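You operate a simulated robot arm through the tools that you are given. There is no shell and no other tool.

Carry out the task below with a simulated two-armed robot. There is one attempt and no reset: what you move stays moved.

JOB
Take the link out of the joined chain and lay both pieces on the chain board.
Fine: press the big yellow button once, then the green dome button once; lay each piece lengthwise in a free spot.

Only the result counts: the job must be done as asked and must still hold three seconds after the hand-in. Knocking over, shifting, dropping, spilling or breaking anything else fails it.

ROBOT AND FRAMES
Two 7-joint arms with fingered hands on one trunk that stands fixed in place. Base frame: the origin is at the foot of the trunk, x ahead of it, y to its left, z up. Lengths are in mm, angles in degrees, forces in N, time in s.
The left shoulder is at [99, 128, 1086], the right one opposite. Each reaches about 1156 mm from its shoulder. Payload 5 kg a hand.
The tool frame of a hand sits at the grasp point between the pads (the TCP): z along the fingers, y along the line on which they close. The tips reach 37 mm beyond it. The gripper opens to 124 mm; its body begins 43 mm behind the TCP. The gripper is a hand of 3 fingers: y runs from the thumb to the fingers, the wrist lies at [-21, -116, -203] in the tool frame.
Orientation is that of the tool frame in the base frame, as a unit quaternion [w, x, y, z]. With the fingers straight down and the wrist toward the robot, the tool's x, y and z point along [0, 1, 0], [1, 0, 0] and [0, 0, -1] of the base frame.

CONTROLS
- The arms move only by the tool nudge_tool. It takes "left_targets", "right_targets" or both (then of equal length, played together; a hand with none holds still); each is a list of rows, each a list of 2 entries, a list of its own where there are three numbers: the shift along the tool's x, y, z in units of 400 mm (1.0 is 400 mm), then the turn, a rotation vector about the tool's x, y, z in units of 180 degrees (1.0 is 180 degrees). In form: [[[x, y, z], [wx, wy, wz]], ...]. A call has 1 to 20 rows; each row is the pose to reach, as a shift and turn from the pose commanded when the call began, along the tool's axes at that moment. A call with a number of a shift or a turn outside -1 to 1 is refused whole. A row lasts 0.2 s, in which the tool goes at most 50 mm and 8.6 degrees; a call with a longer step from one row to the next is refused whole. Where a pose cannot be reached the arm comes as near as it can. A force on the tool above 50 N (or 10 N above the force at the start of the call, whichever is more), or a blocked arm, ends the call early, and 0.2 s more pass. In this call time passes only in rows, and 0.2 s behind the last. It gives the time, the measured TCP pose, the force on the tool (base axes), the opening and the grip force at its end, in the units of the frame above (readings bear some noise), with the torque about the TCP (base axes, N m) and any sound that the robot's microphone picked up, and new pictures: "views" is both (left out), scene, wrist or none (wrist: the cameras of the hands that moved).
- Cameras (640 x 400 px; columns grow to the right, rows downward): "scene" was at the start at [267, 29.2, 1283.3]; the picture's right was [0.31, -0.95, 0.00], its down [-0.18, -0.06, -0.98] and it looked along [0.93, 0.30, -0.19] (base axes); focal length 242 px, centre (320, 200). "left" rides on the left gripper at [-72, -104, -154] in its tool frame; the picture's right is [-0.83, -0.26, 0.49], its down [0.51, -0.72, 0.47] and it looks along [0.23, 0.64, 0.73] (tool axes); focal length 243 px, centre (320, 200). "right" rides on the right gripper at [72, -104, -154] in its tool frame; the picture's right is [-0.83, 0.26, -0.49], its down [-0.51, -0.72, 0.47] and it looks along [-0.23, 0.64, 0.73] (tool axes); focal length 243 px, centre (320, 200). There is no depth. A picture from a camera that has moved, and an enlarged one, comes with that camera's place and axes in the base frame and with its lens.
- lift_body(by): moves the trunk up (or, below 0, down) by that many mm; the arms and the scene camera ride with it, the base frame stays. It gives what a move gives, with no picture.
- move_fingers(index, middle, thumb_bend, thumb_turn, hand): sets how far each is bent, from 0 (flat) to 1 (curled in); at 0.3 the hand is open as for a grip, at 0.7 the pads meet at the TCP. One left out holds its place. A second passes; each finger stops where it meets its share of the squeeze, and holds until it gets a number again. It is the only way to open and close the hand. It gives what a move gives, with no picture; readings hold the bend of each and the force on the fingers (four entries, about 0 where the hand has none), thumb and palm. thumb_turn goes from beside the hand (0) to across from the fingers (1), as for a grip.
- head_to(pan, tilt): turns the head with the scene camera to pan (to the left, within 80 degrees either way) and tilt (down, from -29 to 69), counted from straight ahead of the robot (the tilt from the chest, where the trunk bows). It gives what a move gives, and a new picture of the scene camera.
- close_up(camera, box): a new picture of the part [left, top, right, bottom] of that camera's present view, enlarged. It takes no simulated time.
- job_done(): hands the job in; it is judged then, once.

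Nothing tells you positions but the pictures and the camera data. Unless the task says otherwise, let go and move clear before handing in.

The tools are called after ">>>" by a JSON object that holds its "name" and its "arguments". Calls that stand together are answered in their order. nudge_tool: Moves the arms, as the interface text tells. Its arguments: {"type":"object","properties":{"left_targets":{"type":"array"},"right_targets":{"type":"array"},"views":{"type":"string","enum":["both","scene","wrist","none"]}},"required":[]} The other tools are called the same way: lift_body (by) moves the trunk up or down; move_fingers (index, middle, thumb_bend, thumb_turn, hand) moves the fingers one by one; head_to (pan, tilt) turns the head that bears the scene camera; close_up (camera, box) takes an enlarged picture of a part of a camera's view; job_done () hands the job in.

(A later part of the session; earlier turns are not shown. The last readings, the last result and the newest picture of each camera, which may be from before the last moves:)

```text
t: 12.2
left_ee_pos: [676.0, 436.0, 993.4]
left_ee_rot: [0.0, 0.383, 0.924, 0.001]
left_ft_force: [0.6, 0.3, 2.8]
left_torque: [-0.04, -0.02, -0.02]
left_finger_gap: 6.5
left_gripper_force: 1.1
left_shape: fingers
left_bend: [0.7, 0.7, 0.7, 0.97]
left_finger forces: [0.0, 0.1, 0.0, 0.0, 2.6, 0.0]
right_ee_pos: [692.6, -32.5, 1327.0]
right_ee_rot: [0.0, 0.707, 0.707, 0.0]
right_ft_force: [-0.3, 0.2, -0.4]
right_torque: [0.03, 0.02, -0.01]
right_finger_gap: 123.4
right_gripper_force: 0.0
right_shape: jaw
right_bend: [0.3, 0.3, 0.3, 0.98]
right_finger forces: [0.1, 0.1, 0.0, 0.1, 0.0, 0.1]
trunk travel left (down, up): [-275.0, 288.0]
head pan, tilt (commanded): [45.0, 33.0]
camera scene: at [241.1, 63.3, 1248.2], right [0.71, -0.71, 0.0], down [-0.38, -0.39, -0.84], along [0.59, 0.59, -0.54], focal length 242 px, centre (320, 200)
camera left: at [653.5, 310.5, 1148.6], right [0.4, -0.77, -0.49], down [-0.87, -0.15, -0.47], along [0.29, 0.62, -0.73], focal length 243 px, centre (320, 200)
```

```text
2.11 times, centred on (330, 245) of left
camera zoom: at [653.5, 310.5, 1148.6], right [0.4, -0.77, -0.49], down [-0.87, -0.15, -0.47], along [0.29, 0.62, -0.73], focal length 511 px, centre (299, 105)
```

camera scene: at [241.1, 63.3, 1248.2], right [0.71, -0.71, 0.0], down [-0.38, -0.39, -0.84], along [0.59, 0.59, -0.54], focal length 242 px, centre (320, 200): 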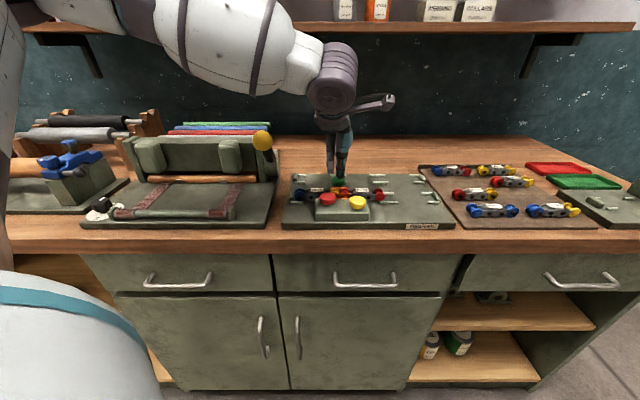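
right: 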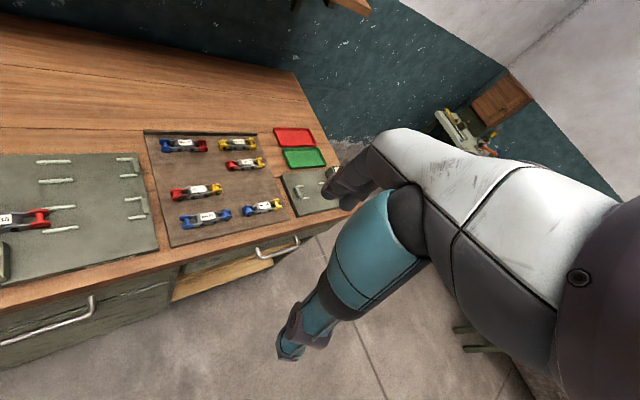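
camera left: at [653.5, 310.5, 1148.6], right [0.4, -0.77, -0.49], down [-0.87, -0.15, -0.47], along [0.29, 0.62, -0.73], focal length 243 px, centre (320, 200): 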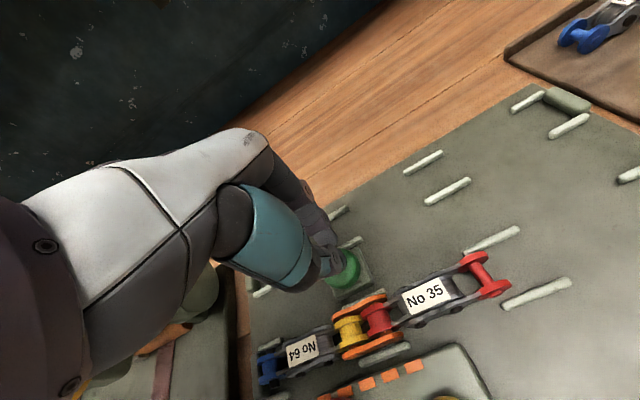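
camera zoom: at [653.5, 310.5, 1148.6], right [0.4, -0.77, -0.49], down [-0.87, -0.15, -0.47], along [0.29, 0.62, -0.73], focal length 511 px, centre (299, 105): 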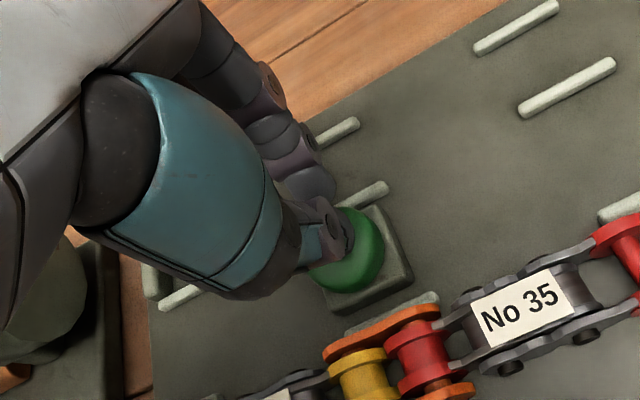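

Contact on the green dome (about 3 N). I'll press on in 2 mm steps until the click.

>>> {"name": "nudge_tool", "arguments": {"left_targets": [[[0, 0, 0.005], [0, 0, 0]], [[0, 0, 0.01], [0, 0, 0]], [[0, 0, 0.0125], [0, 0, 0]]], "views": "none"}}

```text
t: 13.0
left_ee_pos: [676.6, 436.0, 989.0]
left_ee_rot: [0.001, 0.384, 0.923, 0.001]
left_ft_force: [-0.9, -1.5, 5.8]
left_torque: [-0.19, 0.01, -0.03]
left_finger_gap: 6.7
left_gripper_force: 3.2
left_shape: fingers
left_bend: [0.7, 0.7, 0.7, 0.97]
left_finger forces: [0.0, 0.0, 0.0, 0.0, 5.2, 0.0]
right_ee_pos: [692.1, -32.2, 1326.9]
right_ee_rot: [0.001, 0.707, 0.707, 0.001]
right_ft_force: [-0.2, 0.2, 0.5]
right_torque: [0.0, 0.01, 0.0]
right_finger_gap: 123.7
right_gripper_force: 0.1
right_shape: jaw
right_bend: [0.3, 0.3, 0.3, 0.98]
right_finger forces: [0.1, 0.0, 0.0, 0.0, 0.0, 0.1]
trunk travel left (down, up): [-275.0, 288.0]
head pan, tilt (commanded): [45.0, 33.0]
```

The dome is sinking (5.8 N), no click yet; pressing a little more.

>>> {"name": "nudge_tool", "arguments": {"left_targets": [[[0, 0, 0.005], [0, 0, 0]], [[0, 0, 0.0085], [0, 0, 0]]], "views": "scene"}}

```text
t: 13.6
left_ee_pos: [676.1, 434.7, 986.9]
left_ee_rot: [-0.001, 0.383, 0.924, 0.001]
left_ft_force: [-0.6, -1.3, 5.7]
left_torque: [-0.14, 0.05, -0.02]
left_finger_gap: 6.4
left_gripper_force: 3.8
left_shape: fingers
left_bend: [0.7, 0.7, 0.7, 0.97]
left_finger forces: [0.0, 0.0, 0.0, 0.1, 6.8, 0.0]
right_ee_pos: [691.6, -34.0, 1327.6]
right_ee_rot: [0.001, 0.707, 0.707, 0.001]
right_ft_force: [-0.2, -0.9, 0.1]
right_torque: [0.01, -0.02, -0.04]
right_finger_gap: 123.8
right_gripper_force: 0.1
right_shape: jaw
right_bend: [0.3, 0.3, 0.3, 0.98]
right_finger forces: [0.0, 0.0, 0.1, 0.0, 0.0, 0.0]
trunk travel left (down, up): [-275.0, 288.0]
head pan, tilt (commanded): [45.0, 33.0]
camera scene: at [240.7, 63.0, 1248.3], right [0.71, -0.71, 0.0], down [-0.38, -0.38, -0.84], along [0.59, 0.59, -0.54], focal length 242 px, centre (320, 200)
```

scene: 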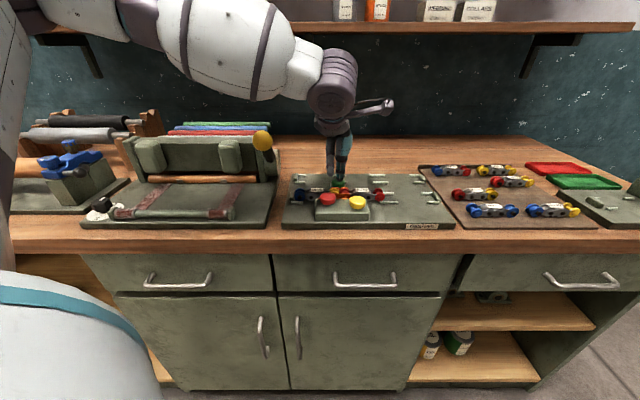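

Still no click; one more small push.

>>> {"name": "nudge_tool", "arguments": {"left_targets": [[[0, 0, 0.005], [0, 0, 0]], [[0, 0, 0.0075], [0, 0, 0]]], "views": "scene"}}

>>> {"name": "close_up", "arguments": {"camera": "scene", "box": [280, 130, 420, 240]}}

```text
t: 14.2
left_ee_pos: [676.1, 435.3, 983.2]
left_ee_rot: [0.001, 0.383, 0.924, 0.0]
left_ft_force: [-0.4, -0.4, 8.2]
left_torque: [-0.15, 0.05, -0.04]
left_finger_gap: 6.2
left_gripper_force: 4.4
left_shape: fingers
left_bend: [0.7, 0.7, 0.7, 0.97]
left_finger forces: [0.1, 0.0, 0.0, 0.0, 8.2, 0.0]
right_ee_pos: [692.3, -34.5, 1327.9]
right_ee_rot: [0.0, 0.707, 0.707, 0.001]
right_ft_force: [0.1, 1.2, -0.3]
right_torque: [0.0, -0.02, -0.03]
right_finger_gap: 123.6
right_gripper_force: 0.1
right_shape: jaw
right_bend: [0.3, 0.3, 0.3, 0.98]
right_finger forces: [0.0, 0.0, 0.0, 0.1, 0.0, 0.1]
trunk travel left (down, up): [-275.0, 288.0]
head pan, tilt (commanded): [45.0, 33.0]
heard: click
camera scene: at [240.6, 63.0, 1248.3], right [0.71, -0.71, 0.0], down [-0.38, -0.38, -0.84], along [0.59, 0.59, -0.54], focal length 242 px, centre (320, 200)
```

scene: 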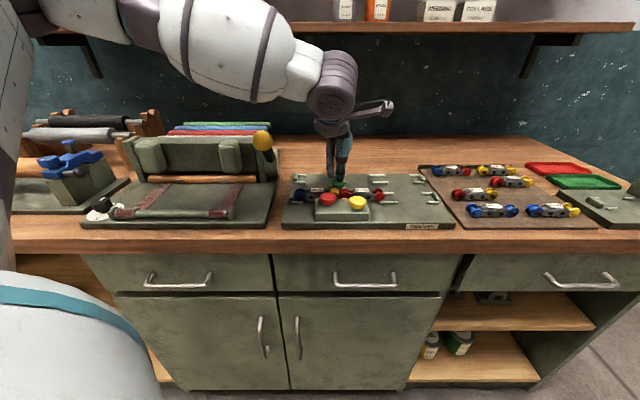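

```text
3.64 times, centred on (350, 185) of scene
camera zoom: at [240.6, 63.0, 1248.3], right [0.71, -0.71, 0.0], down [-0.38, -0.38, -0.84], along [0.59, 0.59, -0.54], focal length 881 px, centre (211, 254)
```

zoom: 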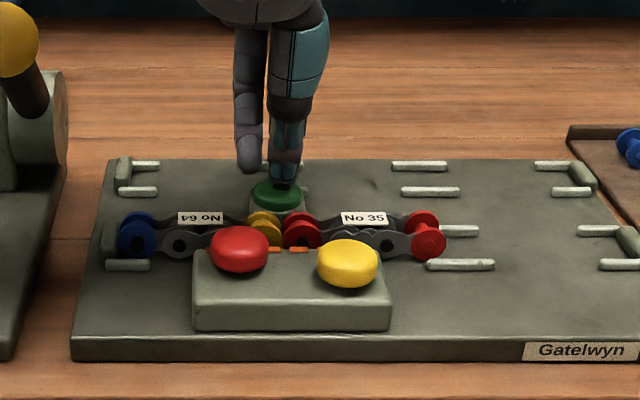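

Click — the orange link is gone and the two pieces are separate. I'll retract straight up.

>>> {"name": "nudge_tool", "arguments": {"left_targets": [[[0, 0, -0.05], [0, 0, 0]], [[0, 0, -0.15], [0, 0, 0]], [[0, 0, -0.25], [0, 0, 0]], [[0, 0, -0.35], [0, 0, 0]]], "views": "both"}}

>>> {"name": "close_up", "arguments": {"camera": "scene", "box": [280, 150, 460, 240]}}

>>> {"name": "close_up", "arguments": {"camera": "left", "box": [250, 180, 500, 380]}}

```text
t: 15.2
left_ee_pos: [675.9, 436.3, 1121.9]
left_ee_rot: [0.0, 0.383, 0.924, 0.0]
left_ft_force: [0.5, 0.8, 0.4]
left_torque: [0.02, 0.03, 0.0]
left_finger_gap: 6.5
left_gripper_force: 0.0
left_shape: fingers
left_bend: [0.7, 0.7, 0.7, 0.97]
left_finger forces: [0.0, 0.1, 0.1, 0.1, 0.0, 0.0]
right_ee_pos: [692.7, -32.9, 1326.8]
right_ee_rot: [0.0, 0.707, 0.707, 0.001]
right_ft_force: [-0.4, 0.5, -0.7]
right_torque: [0.01, -0.02, 0.01]
right_finger_gap: 123.4
right_gripper_force: 0.1
right_shape: jaw
right_bend: [0.3, 0.3, 0.3, 0.98]
right_finger forces: [0.0, 0.1, 0.1, 0.0, 0.1, 0.0]
trunk travel left (down, up): [-275.0, 288.0]
head pan, tilt (commanded): [45.0, 33.0]
camera scene: at [240.7, 62.8, 1248.3], right [0.71, -0.71, 0.0], down [-0.38, -0.38, -0.84], along [0.59, 0.59, -0.54], focal length 242 px, centre (320, 200)
camera left: at [652.9, 309.6, 1277.8], right [0.4, -0.77, -0.49], down [-0.87, -0.15, -0.47], along [0.29, 0.62, -0.73], focal length 243 px, centre (320, 200)
```

scene: 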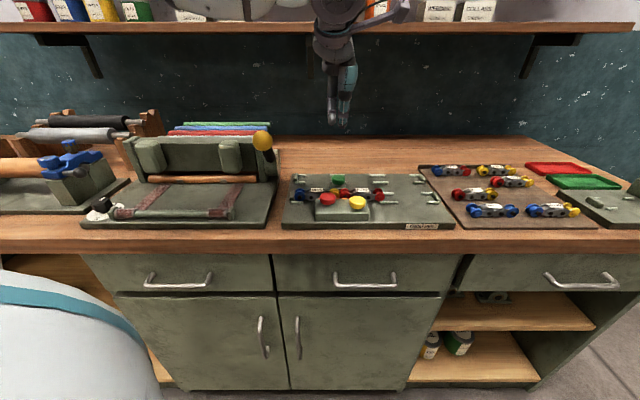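
left: 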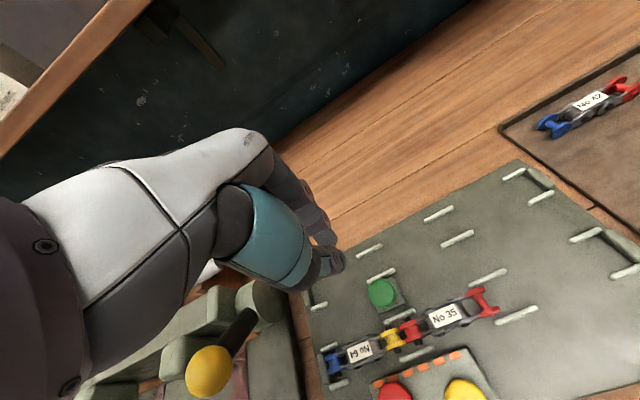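

```text
3.56 times, centred on (370, 195) of scene
camera zoom: at [240.7, 62.8, 1248.3], right [0.71, -0.71, 0.0], down [-0.38, -0.38, -0.84], along [0.59, 0.59, -0.54], focal length 862 px, centre (142, 218)
```

zoom: 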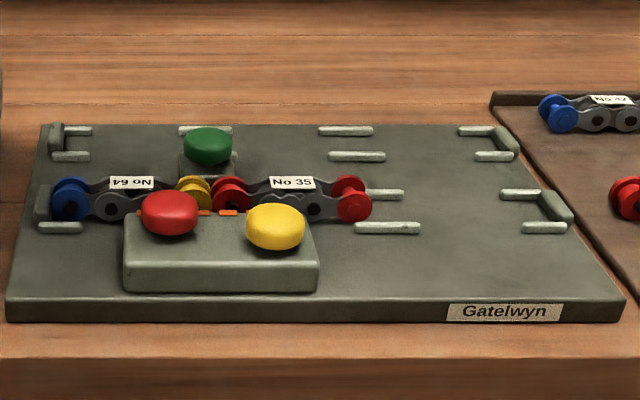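

```text
2.00 times, centred on (375, 280) of left
camera zoom: at [652.9, 309.6, 1277.8], right [0.4, -0.77, -0.49], down [-0.87, -0.15, -0.47], along [0.29, 0.62, -0.73], focal length 485 px, centre (210, 40)
```

zoom: 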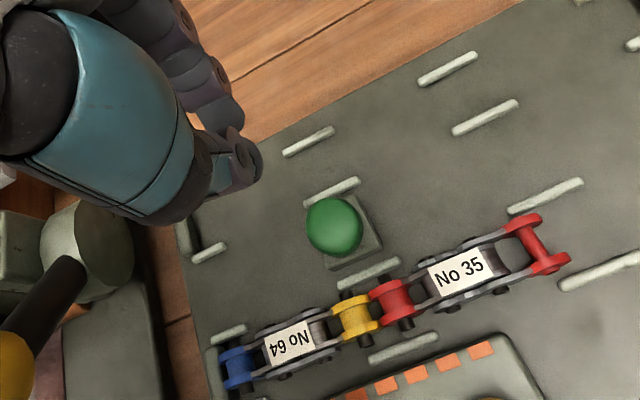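

The link is out. Before grasping I want to know the hand's side profile at a narrow opening, since the block is close to the chain. I'll set a partial opening and rotate the hand in free air to see it from the side.

>>> {"name": "move_fingers", "arguments": {"hand": "left", "index": 0.54, "middle": 0.54, "thumb_bend": 0.54}}

>>> {"name": "nudge_tool", "arguments": {"left_targets": [[[0, 0, 0], [0, 0, 0.0455]], [[0, 0, 0], [0, 0, 0.091]], [[0, 0, 0], [0, 0, 0.1365]], [[0, 0, 0], [0, 0, 0.182]], [[0, 0, 0], [0, 0, 0.2275]], [[0, 0, 0], [0, 0, 0.273]], [[0, 0, 0], [0, 0, 0.3185]], [[0, 0, 0], [0, 0, 0.364]], [[0, 0, 0], [0, 0, 0.4095]], [[0, 0, 0], [0, 0, 0.455]], [[0, 0, 0], [0, 0, 0.5]]], "views": "both"}}

>>> {"name": "close_up", "arguments": {"camera": "scene", "box": [270, 20, 400, 180]}}

```text
t: 16.2
left_ee_pos: [675.8, 436.4, 1122.8]
left_ee_rot: [0.0, 0.383, 0.924, 0.0]
left_ft_force: [0.0, -0.6, -0.3]
left_torque: [0.01, 0.0, 0.01]
left_finger_gap: 54.6
left_gripper_force: 0.0
left_shape: fingers
left_bend: [0.54, 0.54, 0.54, 0.97]
left_finger forces: [0.0, 0.0, 0.0, 0.1, 0.0, 0.0]
right_ee_pos: [692.3, -32.9, 1325.7]
right_ee_rot: [0.0, 0.707, 0.707, 0.0]
right_ft_force: [1.2, -1.2, 0.6]
right_torque: [0.02, 0.01, -0.01]
right_finger_gap: 123.5
right_gripper_force: 0.0
right_shape: jaw
right_bend: [0.3, 0.3, 0.3, 0.98]
right_finger forces: [0.1, 0.0, 0.0, 0.0, 0.0, 0.1]
trunk travel left (down, up): [-275.0, 288.0]
head pan, tilt (commanded): [45.0, 33.0]
```

```text
t: 18.6
left_ee_pos: [677.3, 436.5, 1122.8]
left_ee_rot: [0.0, 0.924, 0.382, -0.001]
left_ft_force: [-0.2, 0.0, 0.2]
left_torque: [0.0, 0.04, 0.0]
left_finger_gap: 54.7
left_gripper_force: 0.1
left_shape: fingers
left_bend: [0.54, 0.54, 0.54, 0.97]
left_finger forces: [0.1, 0.1, 0.0, 0.0, 0.0, 0.0]
right_ee_pos: [693.1, -32.2, 1326.7]
right_ee_rot: [0.0, 0.706, 0.708, 0.0]
right_ft_force: [-0.1, 0.1, -0.7]
right_torque: [0.02, 0.01, -0.01]
right_finger_gap: 123.4
right_gripper_force: 0.0
right_shape: jaw
right_bend: [0.3, 0.3, 0.3, 0.98]
right_finger forces: [0.0, 0.0, 0.0, 0.1, 0.1, 0.0]
trunk travel left (down, up): [-275.0, 288.0]
head pan, tilt (commanded): [45.0, 33.0]
camera scene: at [241.9, 63.6, 1248.0], right [0.71, -0.71, 0.0], down [-0.39, -0.39, -0.84], along [0.59, 0.59, -0.55], focal length 242 px, centre (320, 200)
camera left: at [552.1, 458.7, 1277.1], right [-0.77, -0.4, -0.49], down [-0.15, 0.87, -0.47], along [0.62, -0.29, -0.73], focal length 243 px, centre (320, 200)
```

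scene: 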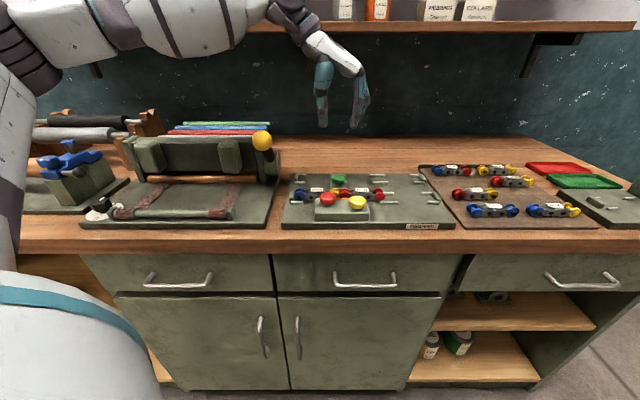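
left: 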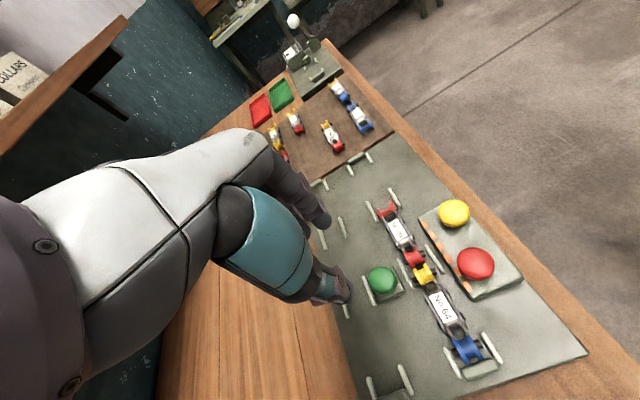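

```text
2.50 times, centred on (335, 100) of scene
camera zoom: at [241.9, 63.6, 1248.0], right [0.71, -0.71, 0.0], down [-0.39, -0.39, -0.84], along [0.59, 0.59, -0.55], focal length 606 px, centre (282, 450)
```

zoom: 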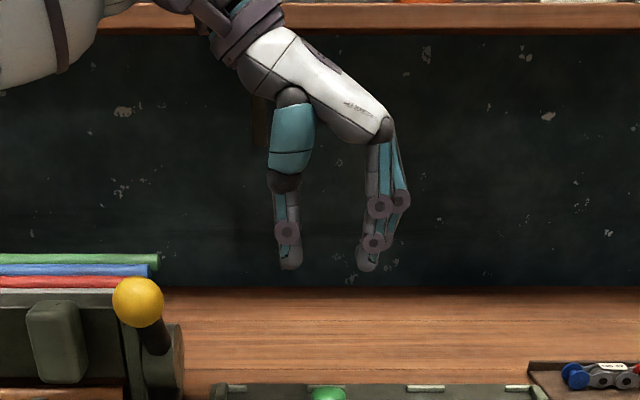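

Good side view: tips reach about 42 mm beyond the TCP and each digit is about 22 mm thick. The wrist view now also shows the gap between chain and block; let me zoom in there.

>>> {"name": "close_up", "arguments": {"camera": "left", "box": [340, 170, 560, 390]}}

>>> {"name": "close_up", "arguments": {"camera": "left", "box": [250, 90, 420, 210]}}

>>> {"name": "close_up", "arguments": {"camera": "scene", "box": [280, 170, 400, 240]}}

```text
1.82 times, centred on (450, 280) of left
camera zoom: at [552.1, 458.7, 1277.1], right [-0.77, -0.4, -0.49], down [-0.15, 0.87, -0.47], along [0.62, -0.29, -0.73], focal length 441 px, centre (84, 54)
```

zoom: 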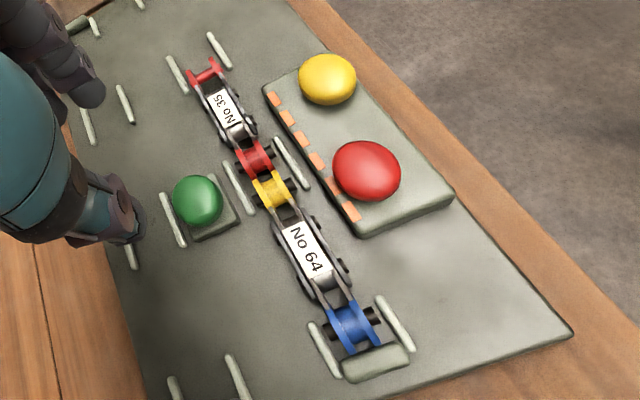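

```text
3.33 times, centred on (335, 150) of left
camera zoom: at [552.1, 458.7, 1277.1], right [-0.77, -0.4, -0.49], down [-0.15, 0.87, -0.47], along [0.62, -0.29, -0.73], focal length 809 px, centre (270, 367)
```

zoom: 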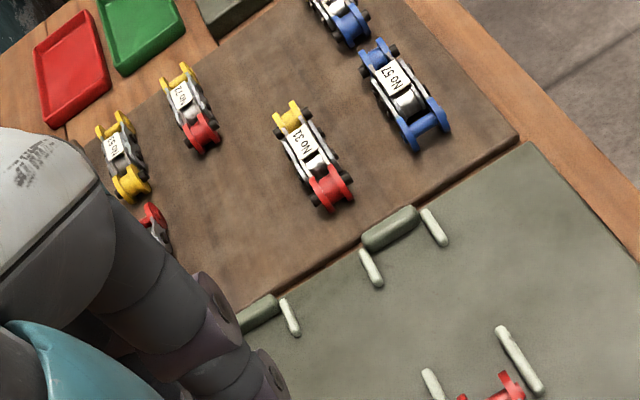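

```text
5.33 times, centred on (340, 205) of scene
camera zoom: at [241.9, 63.6, 1248.0], right [0.71, -0.71, 0.0], down [-0.39, -0.39, -0.84], along [0.59, 0.59, -0.55], focal length 1293 px, centre (213, 173)
```

zoom: 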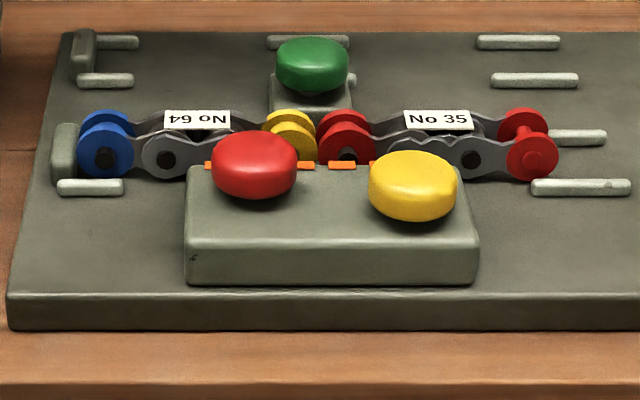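

Block top is about z 943 spanning s 116–232 (along the bench), so the thumb must go in beside it: No 35 can be gripped near s=245 with the left hand. I'll turn the hand back and bring it above that point.

>>> {"name": "nudge_tool", "arguments": {"left_targets": [[[-0.0137, 0.0171, 0], [0, 0, -0.0455]], [[-0.0275, 0.0343, 0], [0, 0, -0.091]], [[-0.0412, 0.0514, 0], [0, 0, -0.1365]], [[-0.0549, 0.0685, 0], [0, 0, -0.182]], [[-0.0686, 0.0857, 0], [0, 0, -0.2275]], [[-0.0824, 0.1028, 0], [0, 0, -0.273]], [[-0.0961, 0.12, 0], [0, 0, -0.3185]], [[-0.1098, 0.1371, 0], [0, 0, -0.364]], [[-0.1235, 0.1542, 0], [0, 0, -0.4095]], [[-0.1373, 0.1714, 0], [0, 0, -0.455]], [[-0.151, 0.1885, 0], [0, 0, -0.5]], [[-0.151, 0.1885, 0.07], [0, 0, -0.5]], [[-0.151, 0.1885, 0.131], [0, 0, -0.5]]], "views": "both"}}

>>> {"name": "close_up", "arguments": {"camera": "scene", "box": [300, 100, 440, 220]}}

>>> {"name": "close_up", "arguments": {"camera": "left", "box": [230, 130, 430, 330]}}

```text
t: 21.4
left_ee_pos: [688.5, 340.2, 1070.7]
left_ee_rot: [0.0, 0.382, 0.924, 0.0]
left_ft_force: [-0.2, -0.4, -0.8]
left_torque: [0.05, 0.01, 0.01]
left_finger_gap: 54.8
left_gripper_force: 0.0
left_shape: fingers
left_bend: [0.54, 0.54, 0.54, 0.97]
left_finger forces: [0.0, 0.0, 0.0, 0.0, 0.1, 0.1]
right_ee_pos: [693.2, -32.0, 1326.2]
right_ee_rot: [-0.001, 0.707, 0.707, 0.0]
right_ft_force: [0.5, 0.0, -0.3]
right_torque: [0.01, 0.01, -0.02]
right_finger_gap: 123.4
right_gripper_force: 0.1
right_shape: jaw
right_bend: [0.3, 0.3, 0.3, 0.98]
right_finger forces: [0.1, 0.1, 0.1, 0.0, 0.0, 0.0]
trunk travel left (down, up): [-275.0, 288.0]
head pan, tilt (commanded): [45.0, 33.0]
camera scene: at [242.1, 63.4, 1247.9], right [0.71, -0.71, 0.0], down [-0.39, -0.39, -0.84], along [0.59, 0.59, -0.55], focal length 242 px, centre (320, 200)
camera left: at [665.7, 214.7, 1224.4], right [0.4, -0.77, -0.49], down [-0.87, -0.15, -0.47], along [0.29, 0.62, -0.73], focal length 243 px, centre (320, 200)
```

scene: 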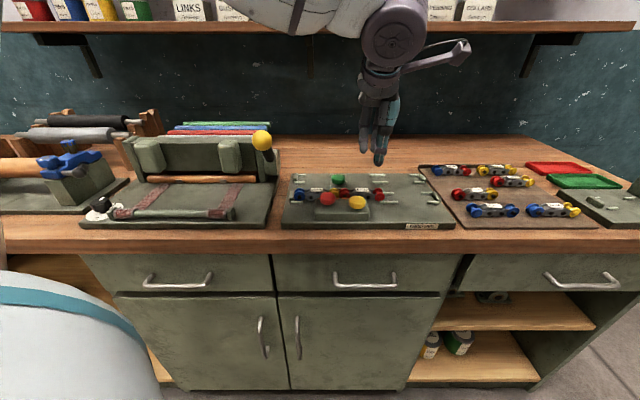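
left: 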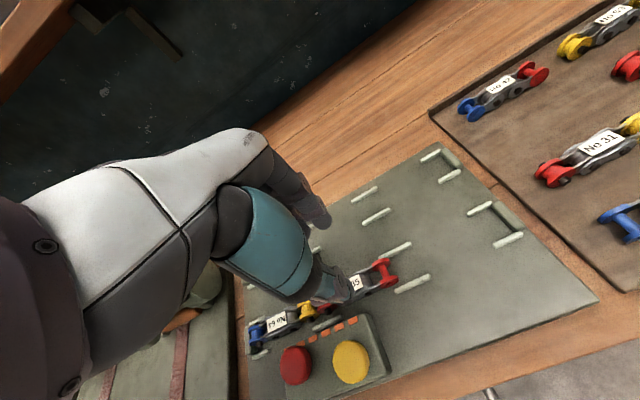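

```text
3.33 times, centred on (370, 160) of scene
camera zoom: at [242.1, 63.4, 1247.9], right [0.71, -0.71, 0.0], down [-0.39, -0.39, -0.84], along [0.59, 0.59, -0.55], focal length 808 px, centre (153, 333)
```

zoom: 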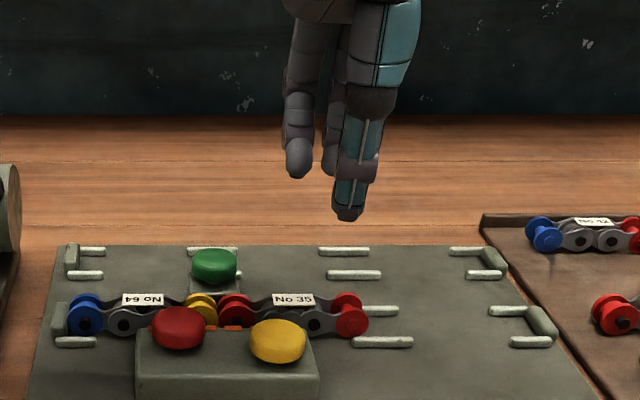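

```text
2.00 times, centred on (330, 230) of left
camera zoom: at [665.7, 214.7, 1224.4], right [0.4, -0.77, -0.49], down [-0.87, -0.15, -0.47], along [0.29, 0.62, -0.73], focal length 485 px, centre (300, 140)
```

zoom: 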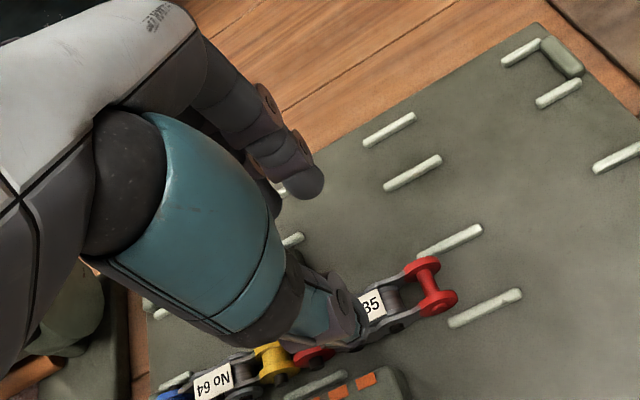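

Fingers straddle the chain line; the hand is at s≈246, d≈727 as wanted. I'll lower to just above the chain top and check.

>>> {"name": "nudge_tool", "arguments": {"left_targets": [[[0, 0, 0.09], [0, 0, 0]], [[0, 0, 0.17], [0, 0, 0]]], "views": "both"}}

>>> {"name": "close_up", "arguments": {"camera": "scene", "box": [310, 140, 430, 220]}}

>>> {"name": "close_up", "arguments": {"camera": "left", "box": [230, 130, 430, 330]}}

```text
t: 22.0
left_ee_pos: [687.0, 340.8, 1002.8]
left_ee_rot: [0.0, 0.383, 0.924, 0.001]
left_ft_force: [1.2, -0.1, -0.4]
left_torque: [-0.01, 0.03, -0.01]
left_finger_gap: 54.9
left_gripper_force: 0.1
left_shape: fingers
left_bend: [0.54, 0.54, 0.54, 0.97]
left_finger forces: [0.0, 0.0, 0.0, 0.1, 0.1, 0.1]
right_ee_pos: [694.7, -31.5, 1326.6]
right_ee_rot: [0.0, 0.707, 0.707, 0.001]
right_ft_force: [0.2, -0.3, -0.4]
right_torque: [0.02, 0.02, 0.03]
right_finger_gap: 124.0
right_gripper_force: 0.0
right_shape: jaw
right_bend: [0.3, 0.3, 0.3, 0.98]
right_finger forces: [0.1, 0.0, 0.1, 0.1, 0.0, 0.0]
trunk travel left (down, up): [-275.0, 288.0]
head pan, tilt (commanded): [45.0, 33.0]
camera scene: at [242.3, 63.7, 1247.9], right [0.71, -0.71, 0.0], down [-0.39, -0.39, -0.84], along [0.59, 0.59, -0.55], focal length 242 px, centre (320, 200)
camera left: at [665.0, 215.2, 1155.8], right [0.4, -0.77, -0.49], down [-0.87, -0.15, -0.47], along [0.29, 0.62, -0.73], focal length 243 px, centre (320, 200)
```

scene: 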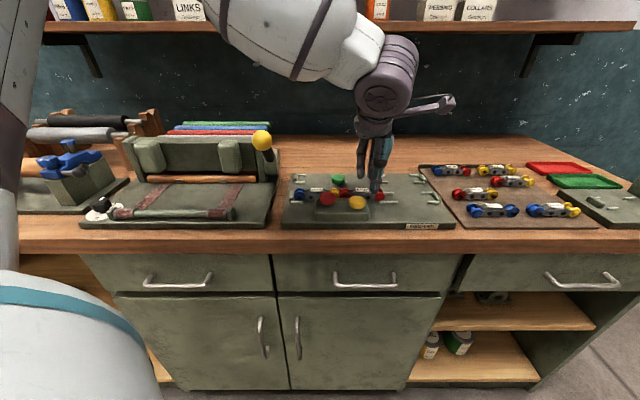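
left: 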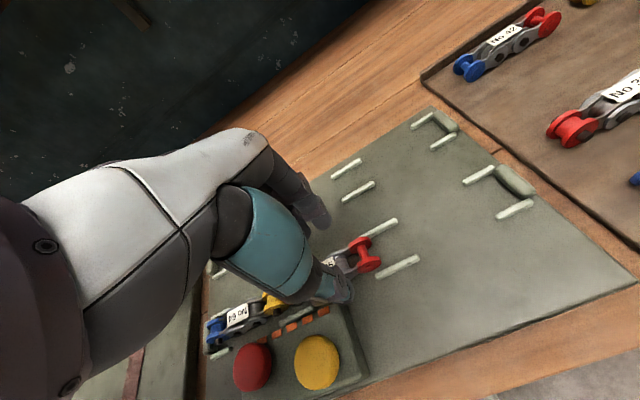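

```text
5.00 times, centred on (370, 180) of scene
camera zoom: at [242.3, 63.7, 1247.9], right [0.71, -0.71, 0.0], down [-0.39, -0.39, -0.84], along [0.59, 0.59, -0.55], focal length 1212 px, centre (70, 300)
```

zoom: 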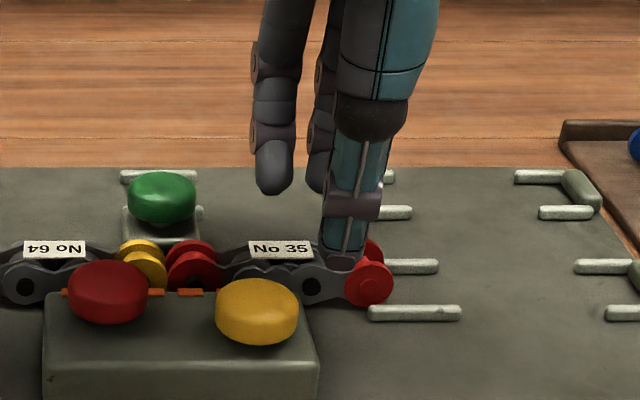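

```text
2.00 times, centred on (330, 230) of left
camera zoom: at [665.0, 215.2, 1155.8], right [0.4, -0.77, -0.49], down [-0.87, -0.15, -0.47], along [0.29, 0.62, -0.73], focal length 485 px, centre (300, 140)
```

zoom: 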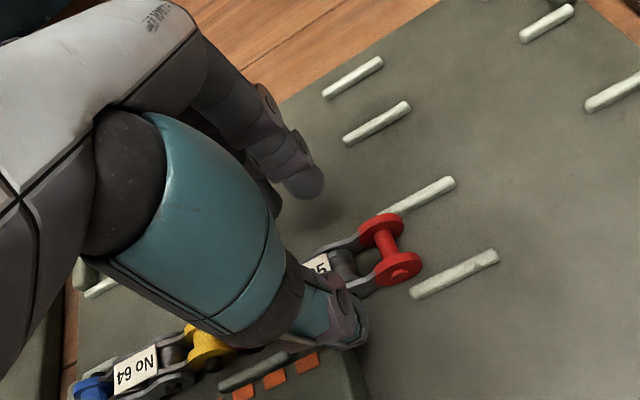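

Clearances look right: thumb is about 8 mm right of the block, the fingers are behind the chain. I'll lower to grasp depth.

>>> {"name": "nudge_tool", "arguments": {"left_targets": [[[0, 0, 0.03], [0, 0, 0]], [[0, 0, 0.055], [0, 0, 0]], [[0, 0, 0.07], [0, 0, 0]]], "views": "both"}}

>>> {"name": "close_up", "arguments": {"camera": "scene", "box": [310, 140, 430, 220]}}

>>> {"name": "close_up", "arguments": {"camera": "left", "box": [230, 130, 430, 330]}}

```text
t: 22.8
left_ee_pos: [686.5, 339.4, 974.8]
left_ee_rot: [0.0, 0.383, 0.924, 0.0]
left_ft_force: [0.0, -0.5, -0.3]
left_torque: [0.0, 0.02, 0.0]
left_finger_gap: 54.7
left_gripper_force: 0.1
left_shape: fingers
left_bend: [0.54, 0.54, 0.54, 0.97]
left_finger forces: [0.0, 0.0, 0.0, 0.0, 0.1, 0.0]
right_ee_pos: [692.6, -31.9, 1326.6]
right_ee_rot: [0.0, 0.707, 0.708, -0.001]
right_ft_force: [-0.2, 0.5, 0.4]
right_torque: [0.03, 0.0, -0.03]
right_finger_gap: 123.6
right_gripper_force: 0.1
right_shape: jaw
right_bend: [0.3, 0.3, 0.3, 0.98]
right_finger forces: [0.0, 0.1, 0.0, 0.0, 0.1, 0.0]
trunk travel left (down, up): [-275.0, 288.0]
head pan, tilt (commanded): [45.0, 33.0]
camera scene: at [241.2, 63.5, 1248.2], right [0.71, -0.71, 0.0], down [-0.39, -0.39, -0.84], along [0.59, 0.59, -0.54], focal length 242 px, centre (320, 200)
camera left: at [664.2, 214.7, 1128.8], right [0.4, -0.77, -0.49], down [-0.87, -0.15, -0.47], along [0.29, 0.62, -0.73], focal length 243 px, centre (320, 200)
```

scene: 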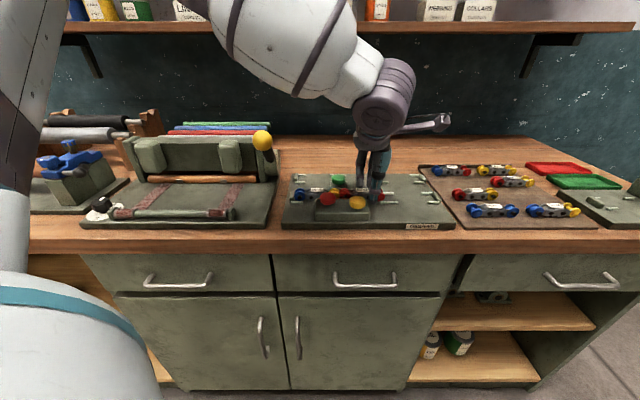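
left: 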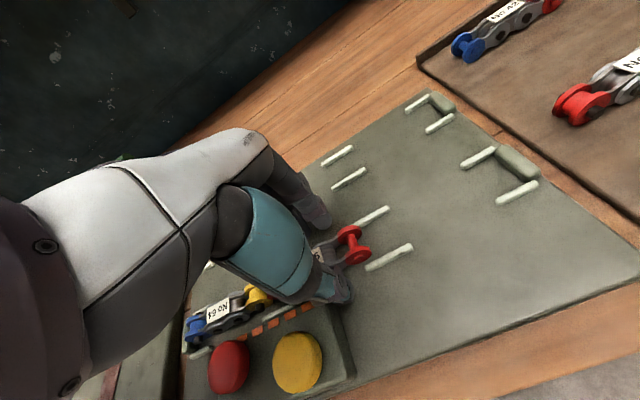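

```text
5.00 times, centred on (370, 180) of scene
camera zoom: at [241.2, 63.5, 1248.2], right [0.71, -0.71, 0.0], down [-0.39, -0.39, -0.84], along [0.59, 0.59, -0.54], focal length 1212 px, centre (70, 300)
```

zoom: 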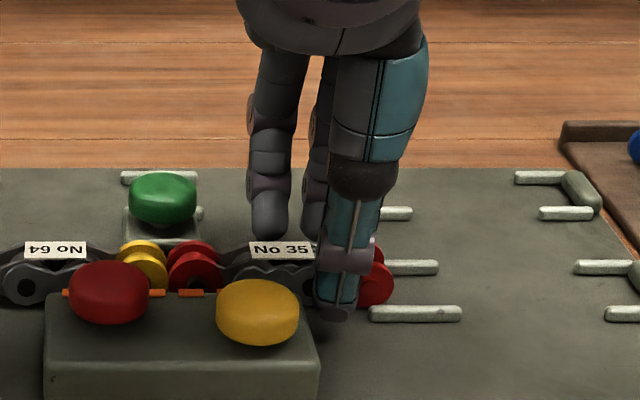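

```text
2.00 times, centred on (330, 230) of left
camera zoom: at [664.2, 214.7, 1128.8], right [0.4, -0.77, -0.49], down [-0.87, -0.15, -0.47], along [0.29, 0.62, -0.73], focal length 485 px, centre (300, 140)
```

zoom: 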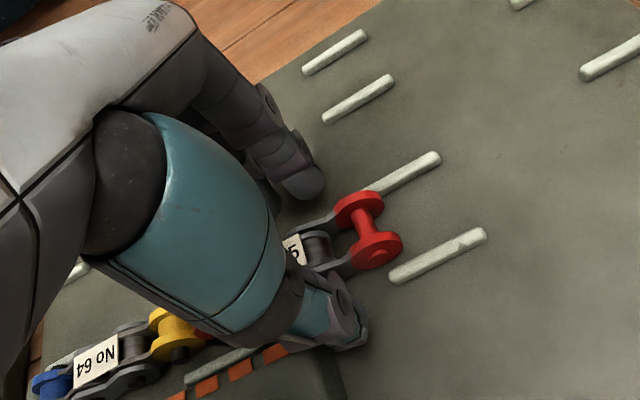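

In position with no contact. I'll close gently in steps.

>>> {"name": "move_fingers", "arguments": {"hand": "left", "index": 0.6, "middle": 0.6, "thumb_bend": 0.6}}

>>> {"name": "close_up", "arguments": {"camera": "left", "box": [230, 130, 430, 330]}}

```text
t: 23.8
left_ee_pos: [686.1, 340.1, 974.8]
left_ee_rot: [0.001, 0.382, 0.924, 0.0]
left_ft_force: [0.4, 1.1, 0.2]
left_torque: [-0.03, -0.05, 0.0]
left_finger_gap: 37.3
left_gripper_force: 0.0
left_shape: fingers
left_bend: [0.6, 0.6, 0.6, 0.97]
left_finger forces: [0.0, 0.1, 0.0, 0.0, 0.0, 0.1]
right_ee_pos: [693.2, -33.0, 1328.3]
right_ee_rot: [-0.001, 0.707, 0.707, 0.0]
right_ft_force: [0.9, 0.1, -0.4]
right_torque: [0.02, 0.01, 0.03]
right_finger_gap: 123.7
right_gripper_force: 0.0
right_shape: jaw
right_bend: [0.3, 0.3, 0.3, 0.98]
right_finger forces: [0.0, 0.0, 0.1, 0.1, 0.0, 0.0]
trunk travel left (down, up): [-275.0, 288.0]
head pan, tilt (commanded): [45.0, 33.0]
```

```text
2.00 times, centred on (330, 230) of left
camera zoom: at [664.3, 214.7, 1128.9], right [0.4, -0.77, -0.49], down [-0.87, -0.15, -0.47], along [0.29, 0.62, -0.73], focal length 485 px, centre (300, 140)
```

zoom: 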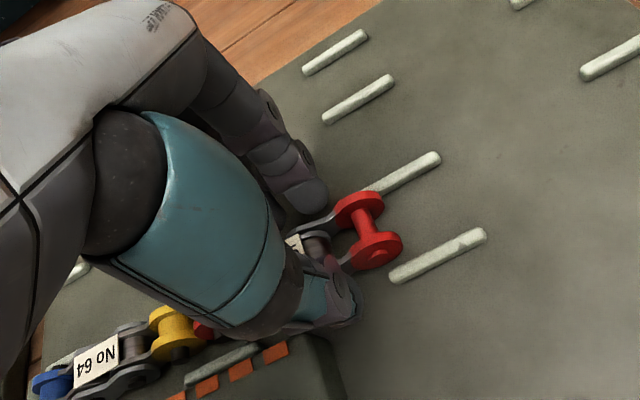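

No contact yet at 37 mm gap. I'll close to full grip now.

>>> {"name": "move_fingers", "arguments": {"hand": "left", "index": 0.64, "middle": 0.64, "thumb_bend": 0.64}}

>>> {"name": "close_up", "arguments": {"camera": "left", "box": [230, 130, 430, 330]}}

```text
t: 24.8
left_ee_pos: [687.5, 340.4, 974.4]
left_ee_rot: [-0.001, 0.383, 0.924, 0.0]
left_ft_force: [-0.3, -0.1, 0.0]
left_torque: [0.05, 0.04, -0.02]
left_finger_gap: 32.4
left_gripper_force: 3.8
left_shape: fingers
left_bend: [0.62, 0.63, 0.61, 0.97]
left_finger forces: [1.9, 1.9, 0.0, 0.1, 3.6, 0.0]
right_ee_pos: [693.2, -33.4, 1326.2]
right_ee_rot: [0.0, 0.707, 0.707, 0.0]
right_ft_force: [-0.5, 0.2, -0.6]
right_torque: [-0.01, 0.01, 0.03]
right_finger_gap: 123.2
right_gripper_force: 0.0
right_shape: jaw
right_bend: [0.3, 0.3, 0.3, 0.98]
right_finger forces: [0.0, 0.0, 0.0, 0.0, 0.0, 0.1]
trunk travel left (down, up): [-275.0, 288.0]
head pan, tilt (commanded): [45.0, 33.0]
```

```text
2.00 times, centred on (330, 230) of left
camera zoom: at [664.4, 214.8, 1128.8], right [0.4, -0.77, -0.49], down [-0.87, -0.15, -0.47], along [0.29, 0.62, -0.73], focal length 485 px, centre (300, 140)
```

zoom: 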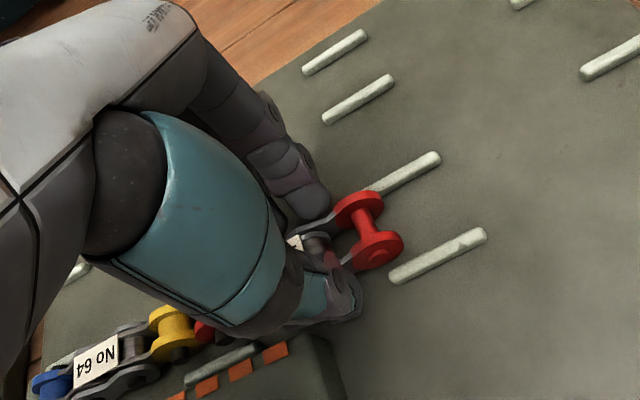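

All three digits touch the piece (about 2, 2 and 4 N). I'll firm up the grip.

>>> {"name": "move_fingers", "arguments": {"hand": "left", "index": 0.7, "middle": 0.7, "thumb_bend": 0.7}}

>>> {"name": "close_up", "arguments": {"camera": "left", "box": [230, 130, 430, 330]}}

>>> {"name": "close_up", "arguments": {"camera": "scene", "box": [310, 140, 430, 220]}}

```text
t: 25.8
left_ee_pos: [685.6, 339.8, 974.3]
left_ee_rot: [0.0, 0.383, 0.924, 0.001]
left_ft_force: [1.1, 1.1, 0.8]
left_torque: [0.07, -0.02, -0.12]
left_finger_gap: 30.5
left_gripper_force: 12.9
left_shape: fingers
left_bend: [0.64, 0.65, 0.62, 0.97]
left_finger forces: [6.5, 7.2, 0.0, 0.0, 11.5, 0.0]
right_ee_pos: [692.2, -32.1, 1326.8]
right_ee_rot: [0.0, 0.707, 0.707, 0.0]
right_ft_force: [0.9, -0.3, -1.0]
right_torque: [0.01, -0.02, -0.01]
right_finger_gap: 123.6
right_gripper_force: 0.1
right_shape: jaw
right_bend: [0.3, 0.3, 0.3, 0.98]
right_finger forces: [0.0, 0.0, 0.1, 0.0, 0.0, 0.0]
trunk travel left (down, up): [-275.0, 288.0]
head pan, tilt (commanded): [45.0, 33.0]
```

```text
2.00 times, centred on (330, 230) of left
camera zoom: at [664.5, 214.9, 1128.8], right [0.4, -0.77, -0.49], down [-0.87, -0.15, -0.47], along [0.29, 0.62, -0.73], focal length 485 px, centre (300, 140)
```

zoom: 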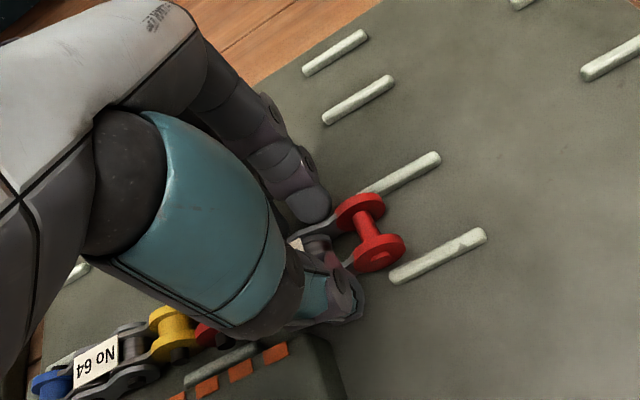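

```text
5.00 times, centred on (370, 180) of scene
camera zoom: at [241.6, 63.6, 1248.1], right [0.71, -0.71, 0.0], down [-0.39, -0.39, -0.84], along [0.59, 0.59, -0.54], focal length 1212 px, centre (70, 300)
```

zoom: 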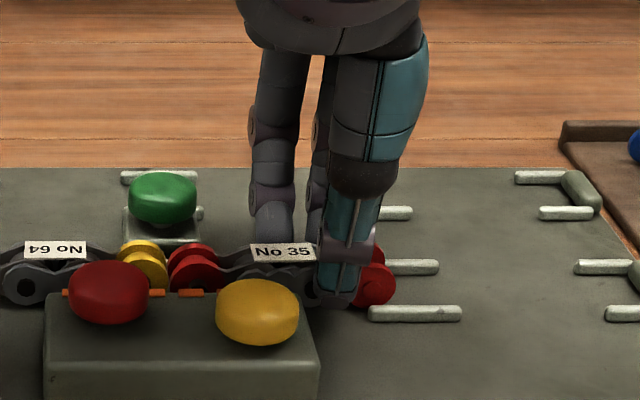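

Firm grip (about 13 N). Lift straight up a little and check.

>>> {"name": "nudge_tool", "arguments": {"left_targets": [[[0, 0, -0.02], [0, 0, 0]], [[0, 0, -0.05], [0, 0, 0]], [[0, 0, -0.1], [0, 0, 0]], [[0, 0, -0.16], [0, 0, 0]], [[0, 0, -0.22], [0, 0, 0]]], "views": "both"}}

>>> {"name": "close_up", "arguments": {"camera": "scene", "box": [280, 110, 430, 220]}}

>>> {"name": "close_up", "arguments": {"camera": "left", "box": [230, 130, 430, 330]}}

```text
t: 27.0
left_ee_pos: [686.4, 339.6, 1062.2]
left_ee_rot: [-0.001, 0.382, 0.924, 0.0]
left_ft_force: [1.0, -0.5, -1.9]
left_torque: [0.0, -0.03, 0.03]
left_finger_gap: 30.3
left_gripper_force: 11.6
left_shape: fingers
left_bend: [0.64, 0.67, 0.62, 0.96]
left_finger forces: [7.1, 4.2, 0.0, 0.1, 11.4, 0.0]
right_ee_pos: [692.3, -32.6, 1328.4]
right_ee_rot: [0.001, 0.707, 0.707, 0.0]
right_ft_force: [-0.7, 0.7, 0.1]
right_torque: [0.02, -0.07, 0.04]
right_finger_gap: 123.8
right_gripper_force: 0.1
right_shape: jaw
right_bend: [0.3, 0.3, 0.3, 0.98]
right_finger forces: [0.0, 0.0, 0.0, 0.1, 0.0, 0.0]
trunk travel left (down, up): [-275.0, 288.0]
head pan, tilt (commanded): [45.0, 33.0]
camera scene: at [240.9, 63.3, 1248.3], right [0.71, -0.71, 0.0], down [-0.38, -0.38, -0.84], along [0.59, 0.59, -0.54], focal length 242 px, centre (320, 200)
camera left: at [664.0, 214.4, 1216.8], right [0.4, -0.77, -0.49], down [-0.87, -0.15, -0.47], along [0.29, 0.62, -0.73], focal length 243 px, centre (320, 200)
```

scene: 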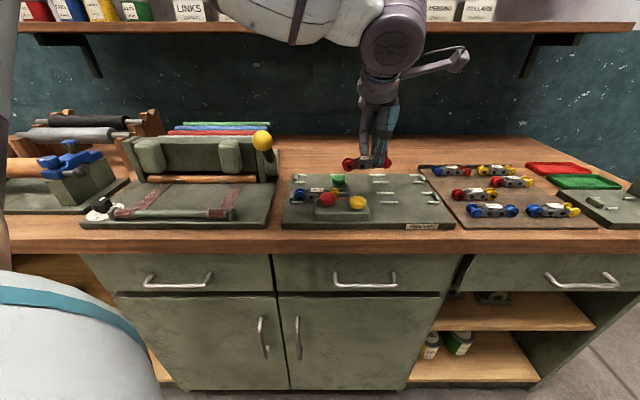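
left: 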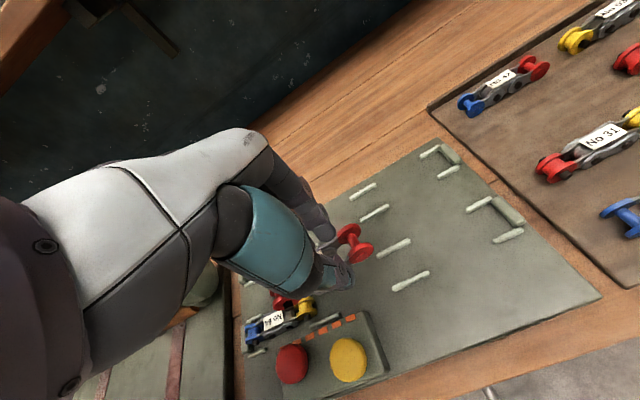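

```text
3.64 times, centred on (355, 165) of scene
camera zoom: at [240.9, 63.3, 1248.3], right [0.71, -0.71, 0.0], down [-0.38, -0.38, -0.84], along [0.59, 0.59, -0.54], focal length 881 px, centre (193, 327)
```

zoom: 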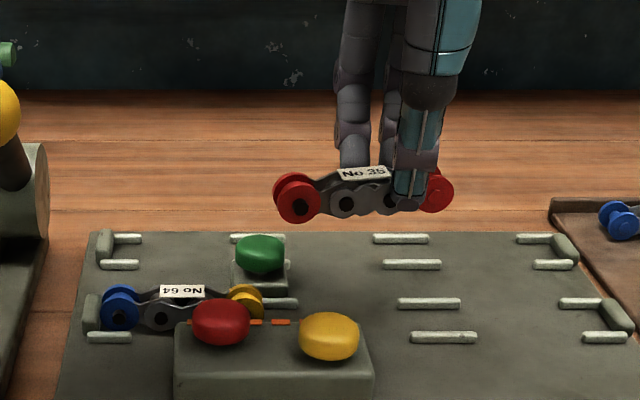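

```text
2.00 times, centred on (330, 230) of left
camera zoom: at [664.0, 214.4, 1216.8], right [0.4, -0.77, -0.49], down [-0.87, -0.15, -0.47], along [0.29, 0.62, -0.73], focal length 485 px, centre (300, 140)
```

zoom: 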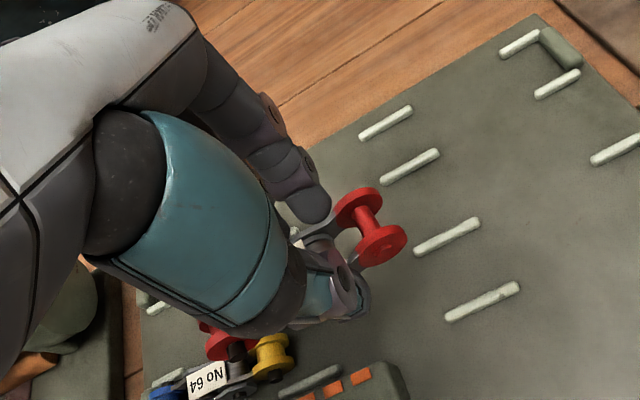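

No 35 is lifted cleanly and No 64 stayed put. Now I'll look at the chain board with the head camera to pin down the free spots.

>>> {"name": "head_to", "arguments": {"pan": 12, "tilt": 30}}

>>> {"name": "close_up", "arguments": {"camera": "scene", "box": [210, 120, 430, 260]}}

>>> {"name": "close_up", "arguments": {"camera": "right", "box": [130, 110, 340, 260]}}

```text
t: 28.0
left_ee_pos: [686.9, 339.3, 1061.5]
left_ee_rot: [0.0, 0.383, 0.924, 0.0]
left_ft_force: [-0.2, 0.5, -1.2]
left_torque: [-0.01, 0.0, -0.03]
left_finger_gap: 30.8
left_gripper_force: 11.6
left_shape: fingers
left_bend: [0.64, 0.67, 0.62, 0.96]
left_finger forces: [7.1, 4.2, 0.0, 0.1, 11.3, 0.1]
right_ee_pos: [692.8, -32.9, 1326.0]
right_ee_rot: [0.0, 0.707, 0.707, 0.0]
right_ft_force: [-0.5, 0.5, 0.6]
right_torque: [-0.03, 0.01, -0.03]
right_finger_gap: 123.7
right_gripper_force: 0.1
right_shape: jaw
right_bend: [0.3, 0.3, 0.3, 0.98]
right_finger forces: [0.0, 0.1, 0.0, 0.0, 0.1, 0.0]
trunk travel left (down, up): [-275.0, 288.0]
head pan, tilt (commanded): [12.0, 30.0]
camera scene: at [267.0, 19.4, 1252.8], right [0.21, -0.98, 0.0], down [-0.49, -0.1, -0.87], along [0.85, 0.18, -0.5], focal length 242 px, centre (320, 200)
```

scene: 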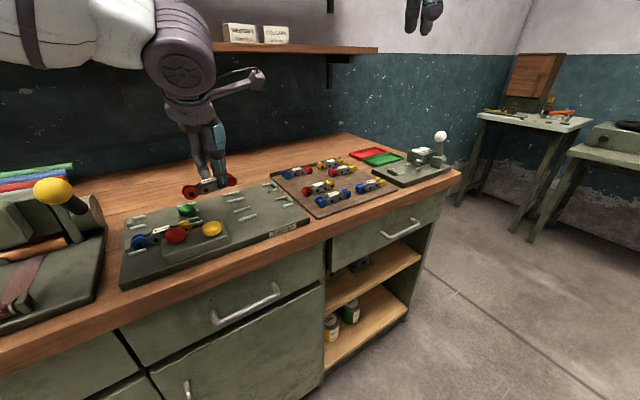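

```text
2.86 times, centred on (320, 190) of scene
camera zoom: at [267.0, 19.4, 1252.8], right [0.21, -0.98, 0.0], down [-0.49, -0.1, -0.87], along [0.85, 0.18, -0.5], focal length 692 px, centre (320, 229)
```

zoom: 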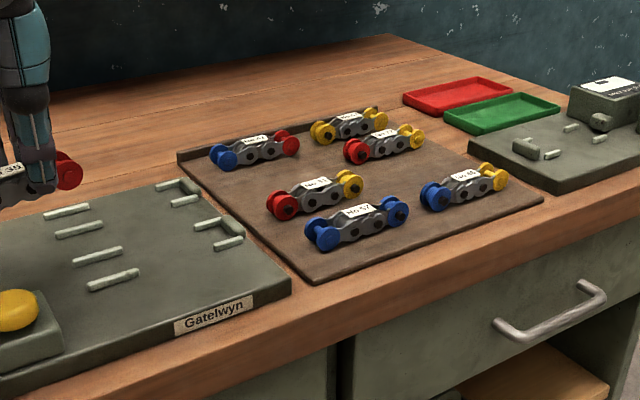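

```text
2.67 times, centred on (235, 185) of right
camera zoom: at [588.5, 40.7, 1479.8], right [0.26, -0.83, 0.49], down [-0.72, -0.51, -0.47], along [0.64, -0.23, -0.73], focal length 647 px, centre (547, 240)
```

zoom: 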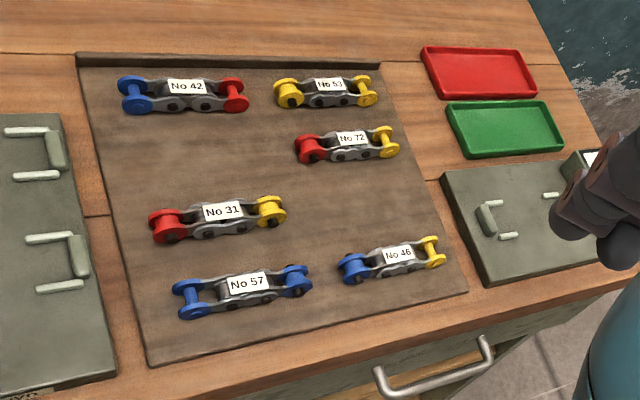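

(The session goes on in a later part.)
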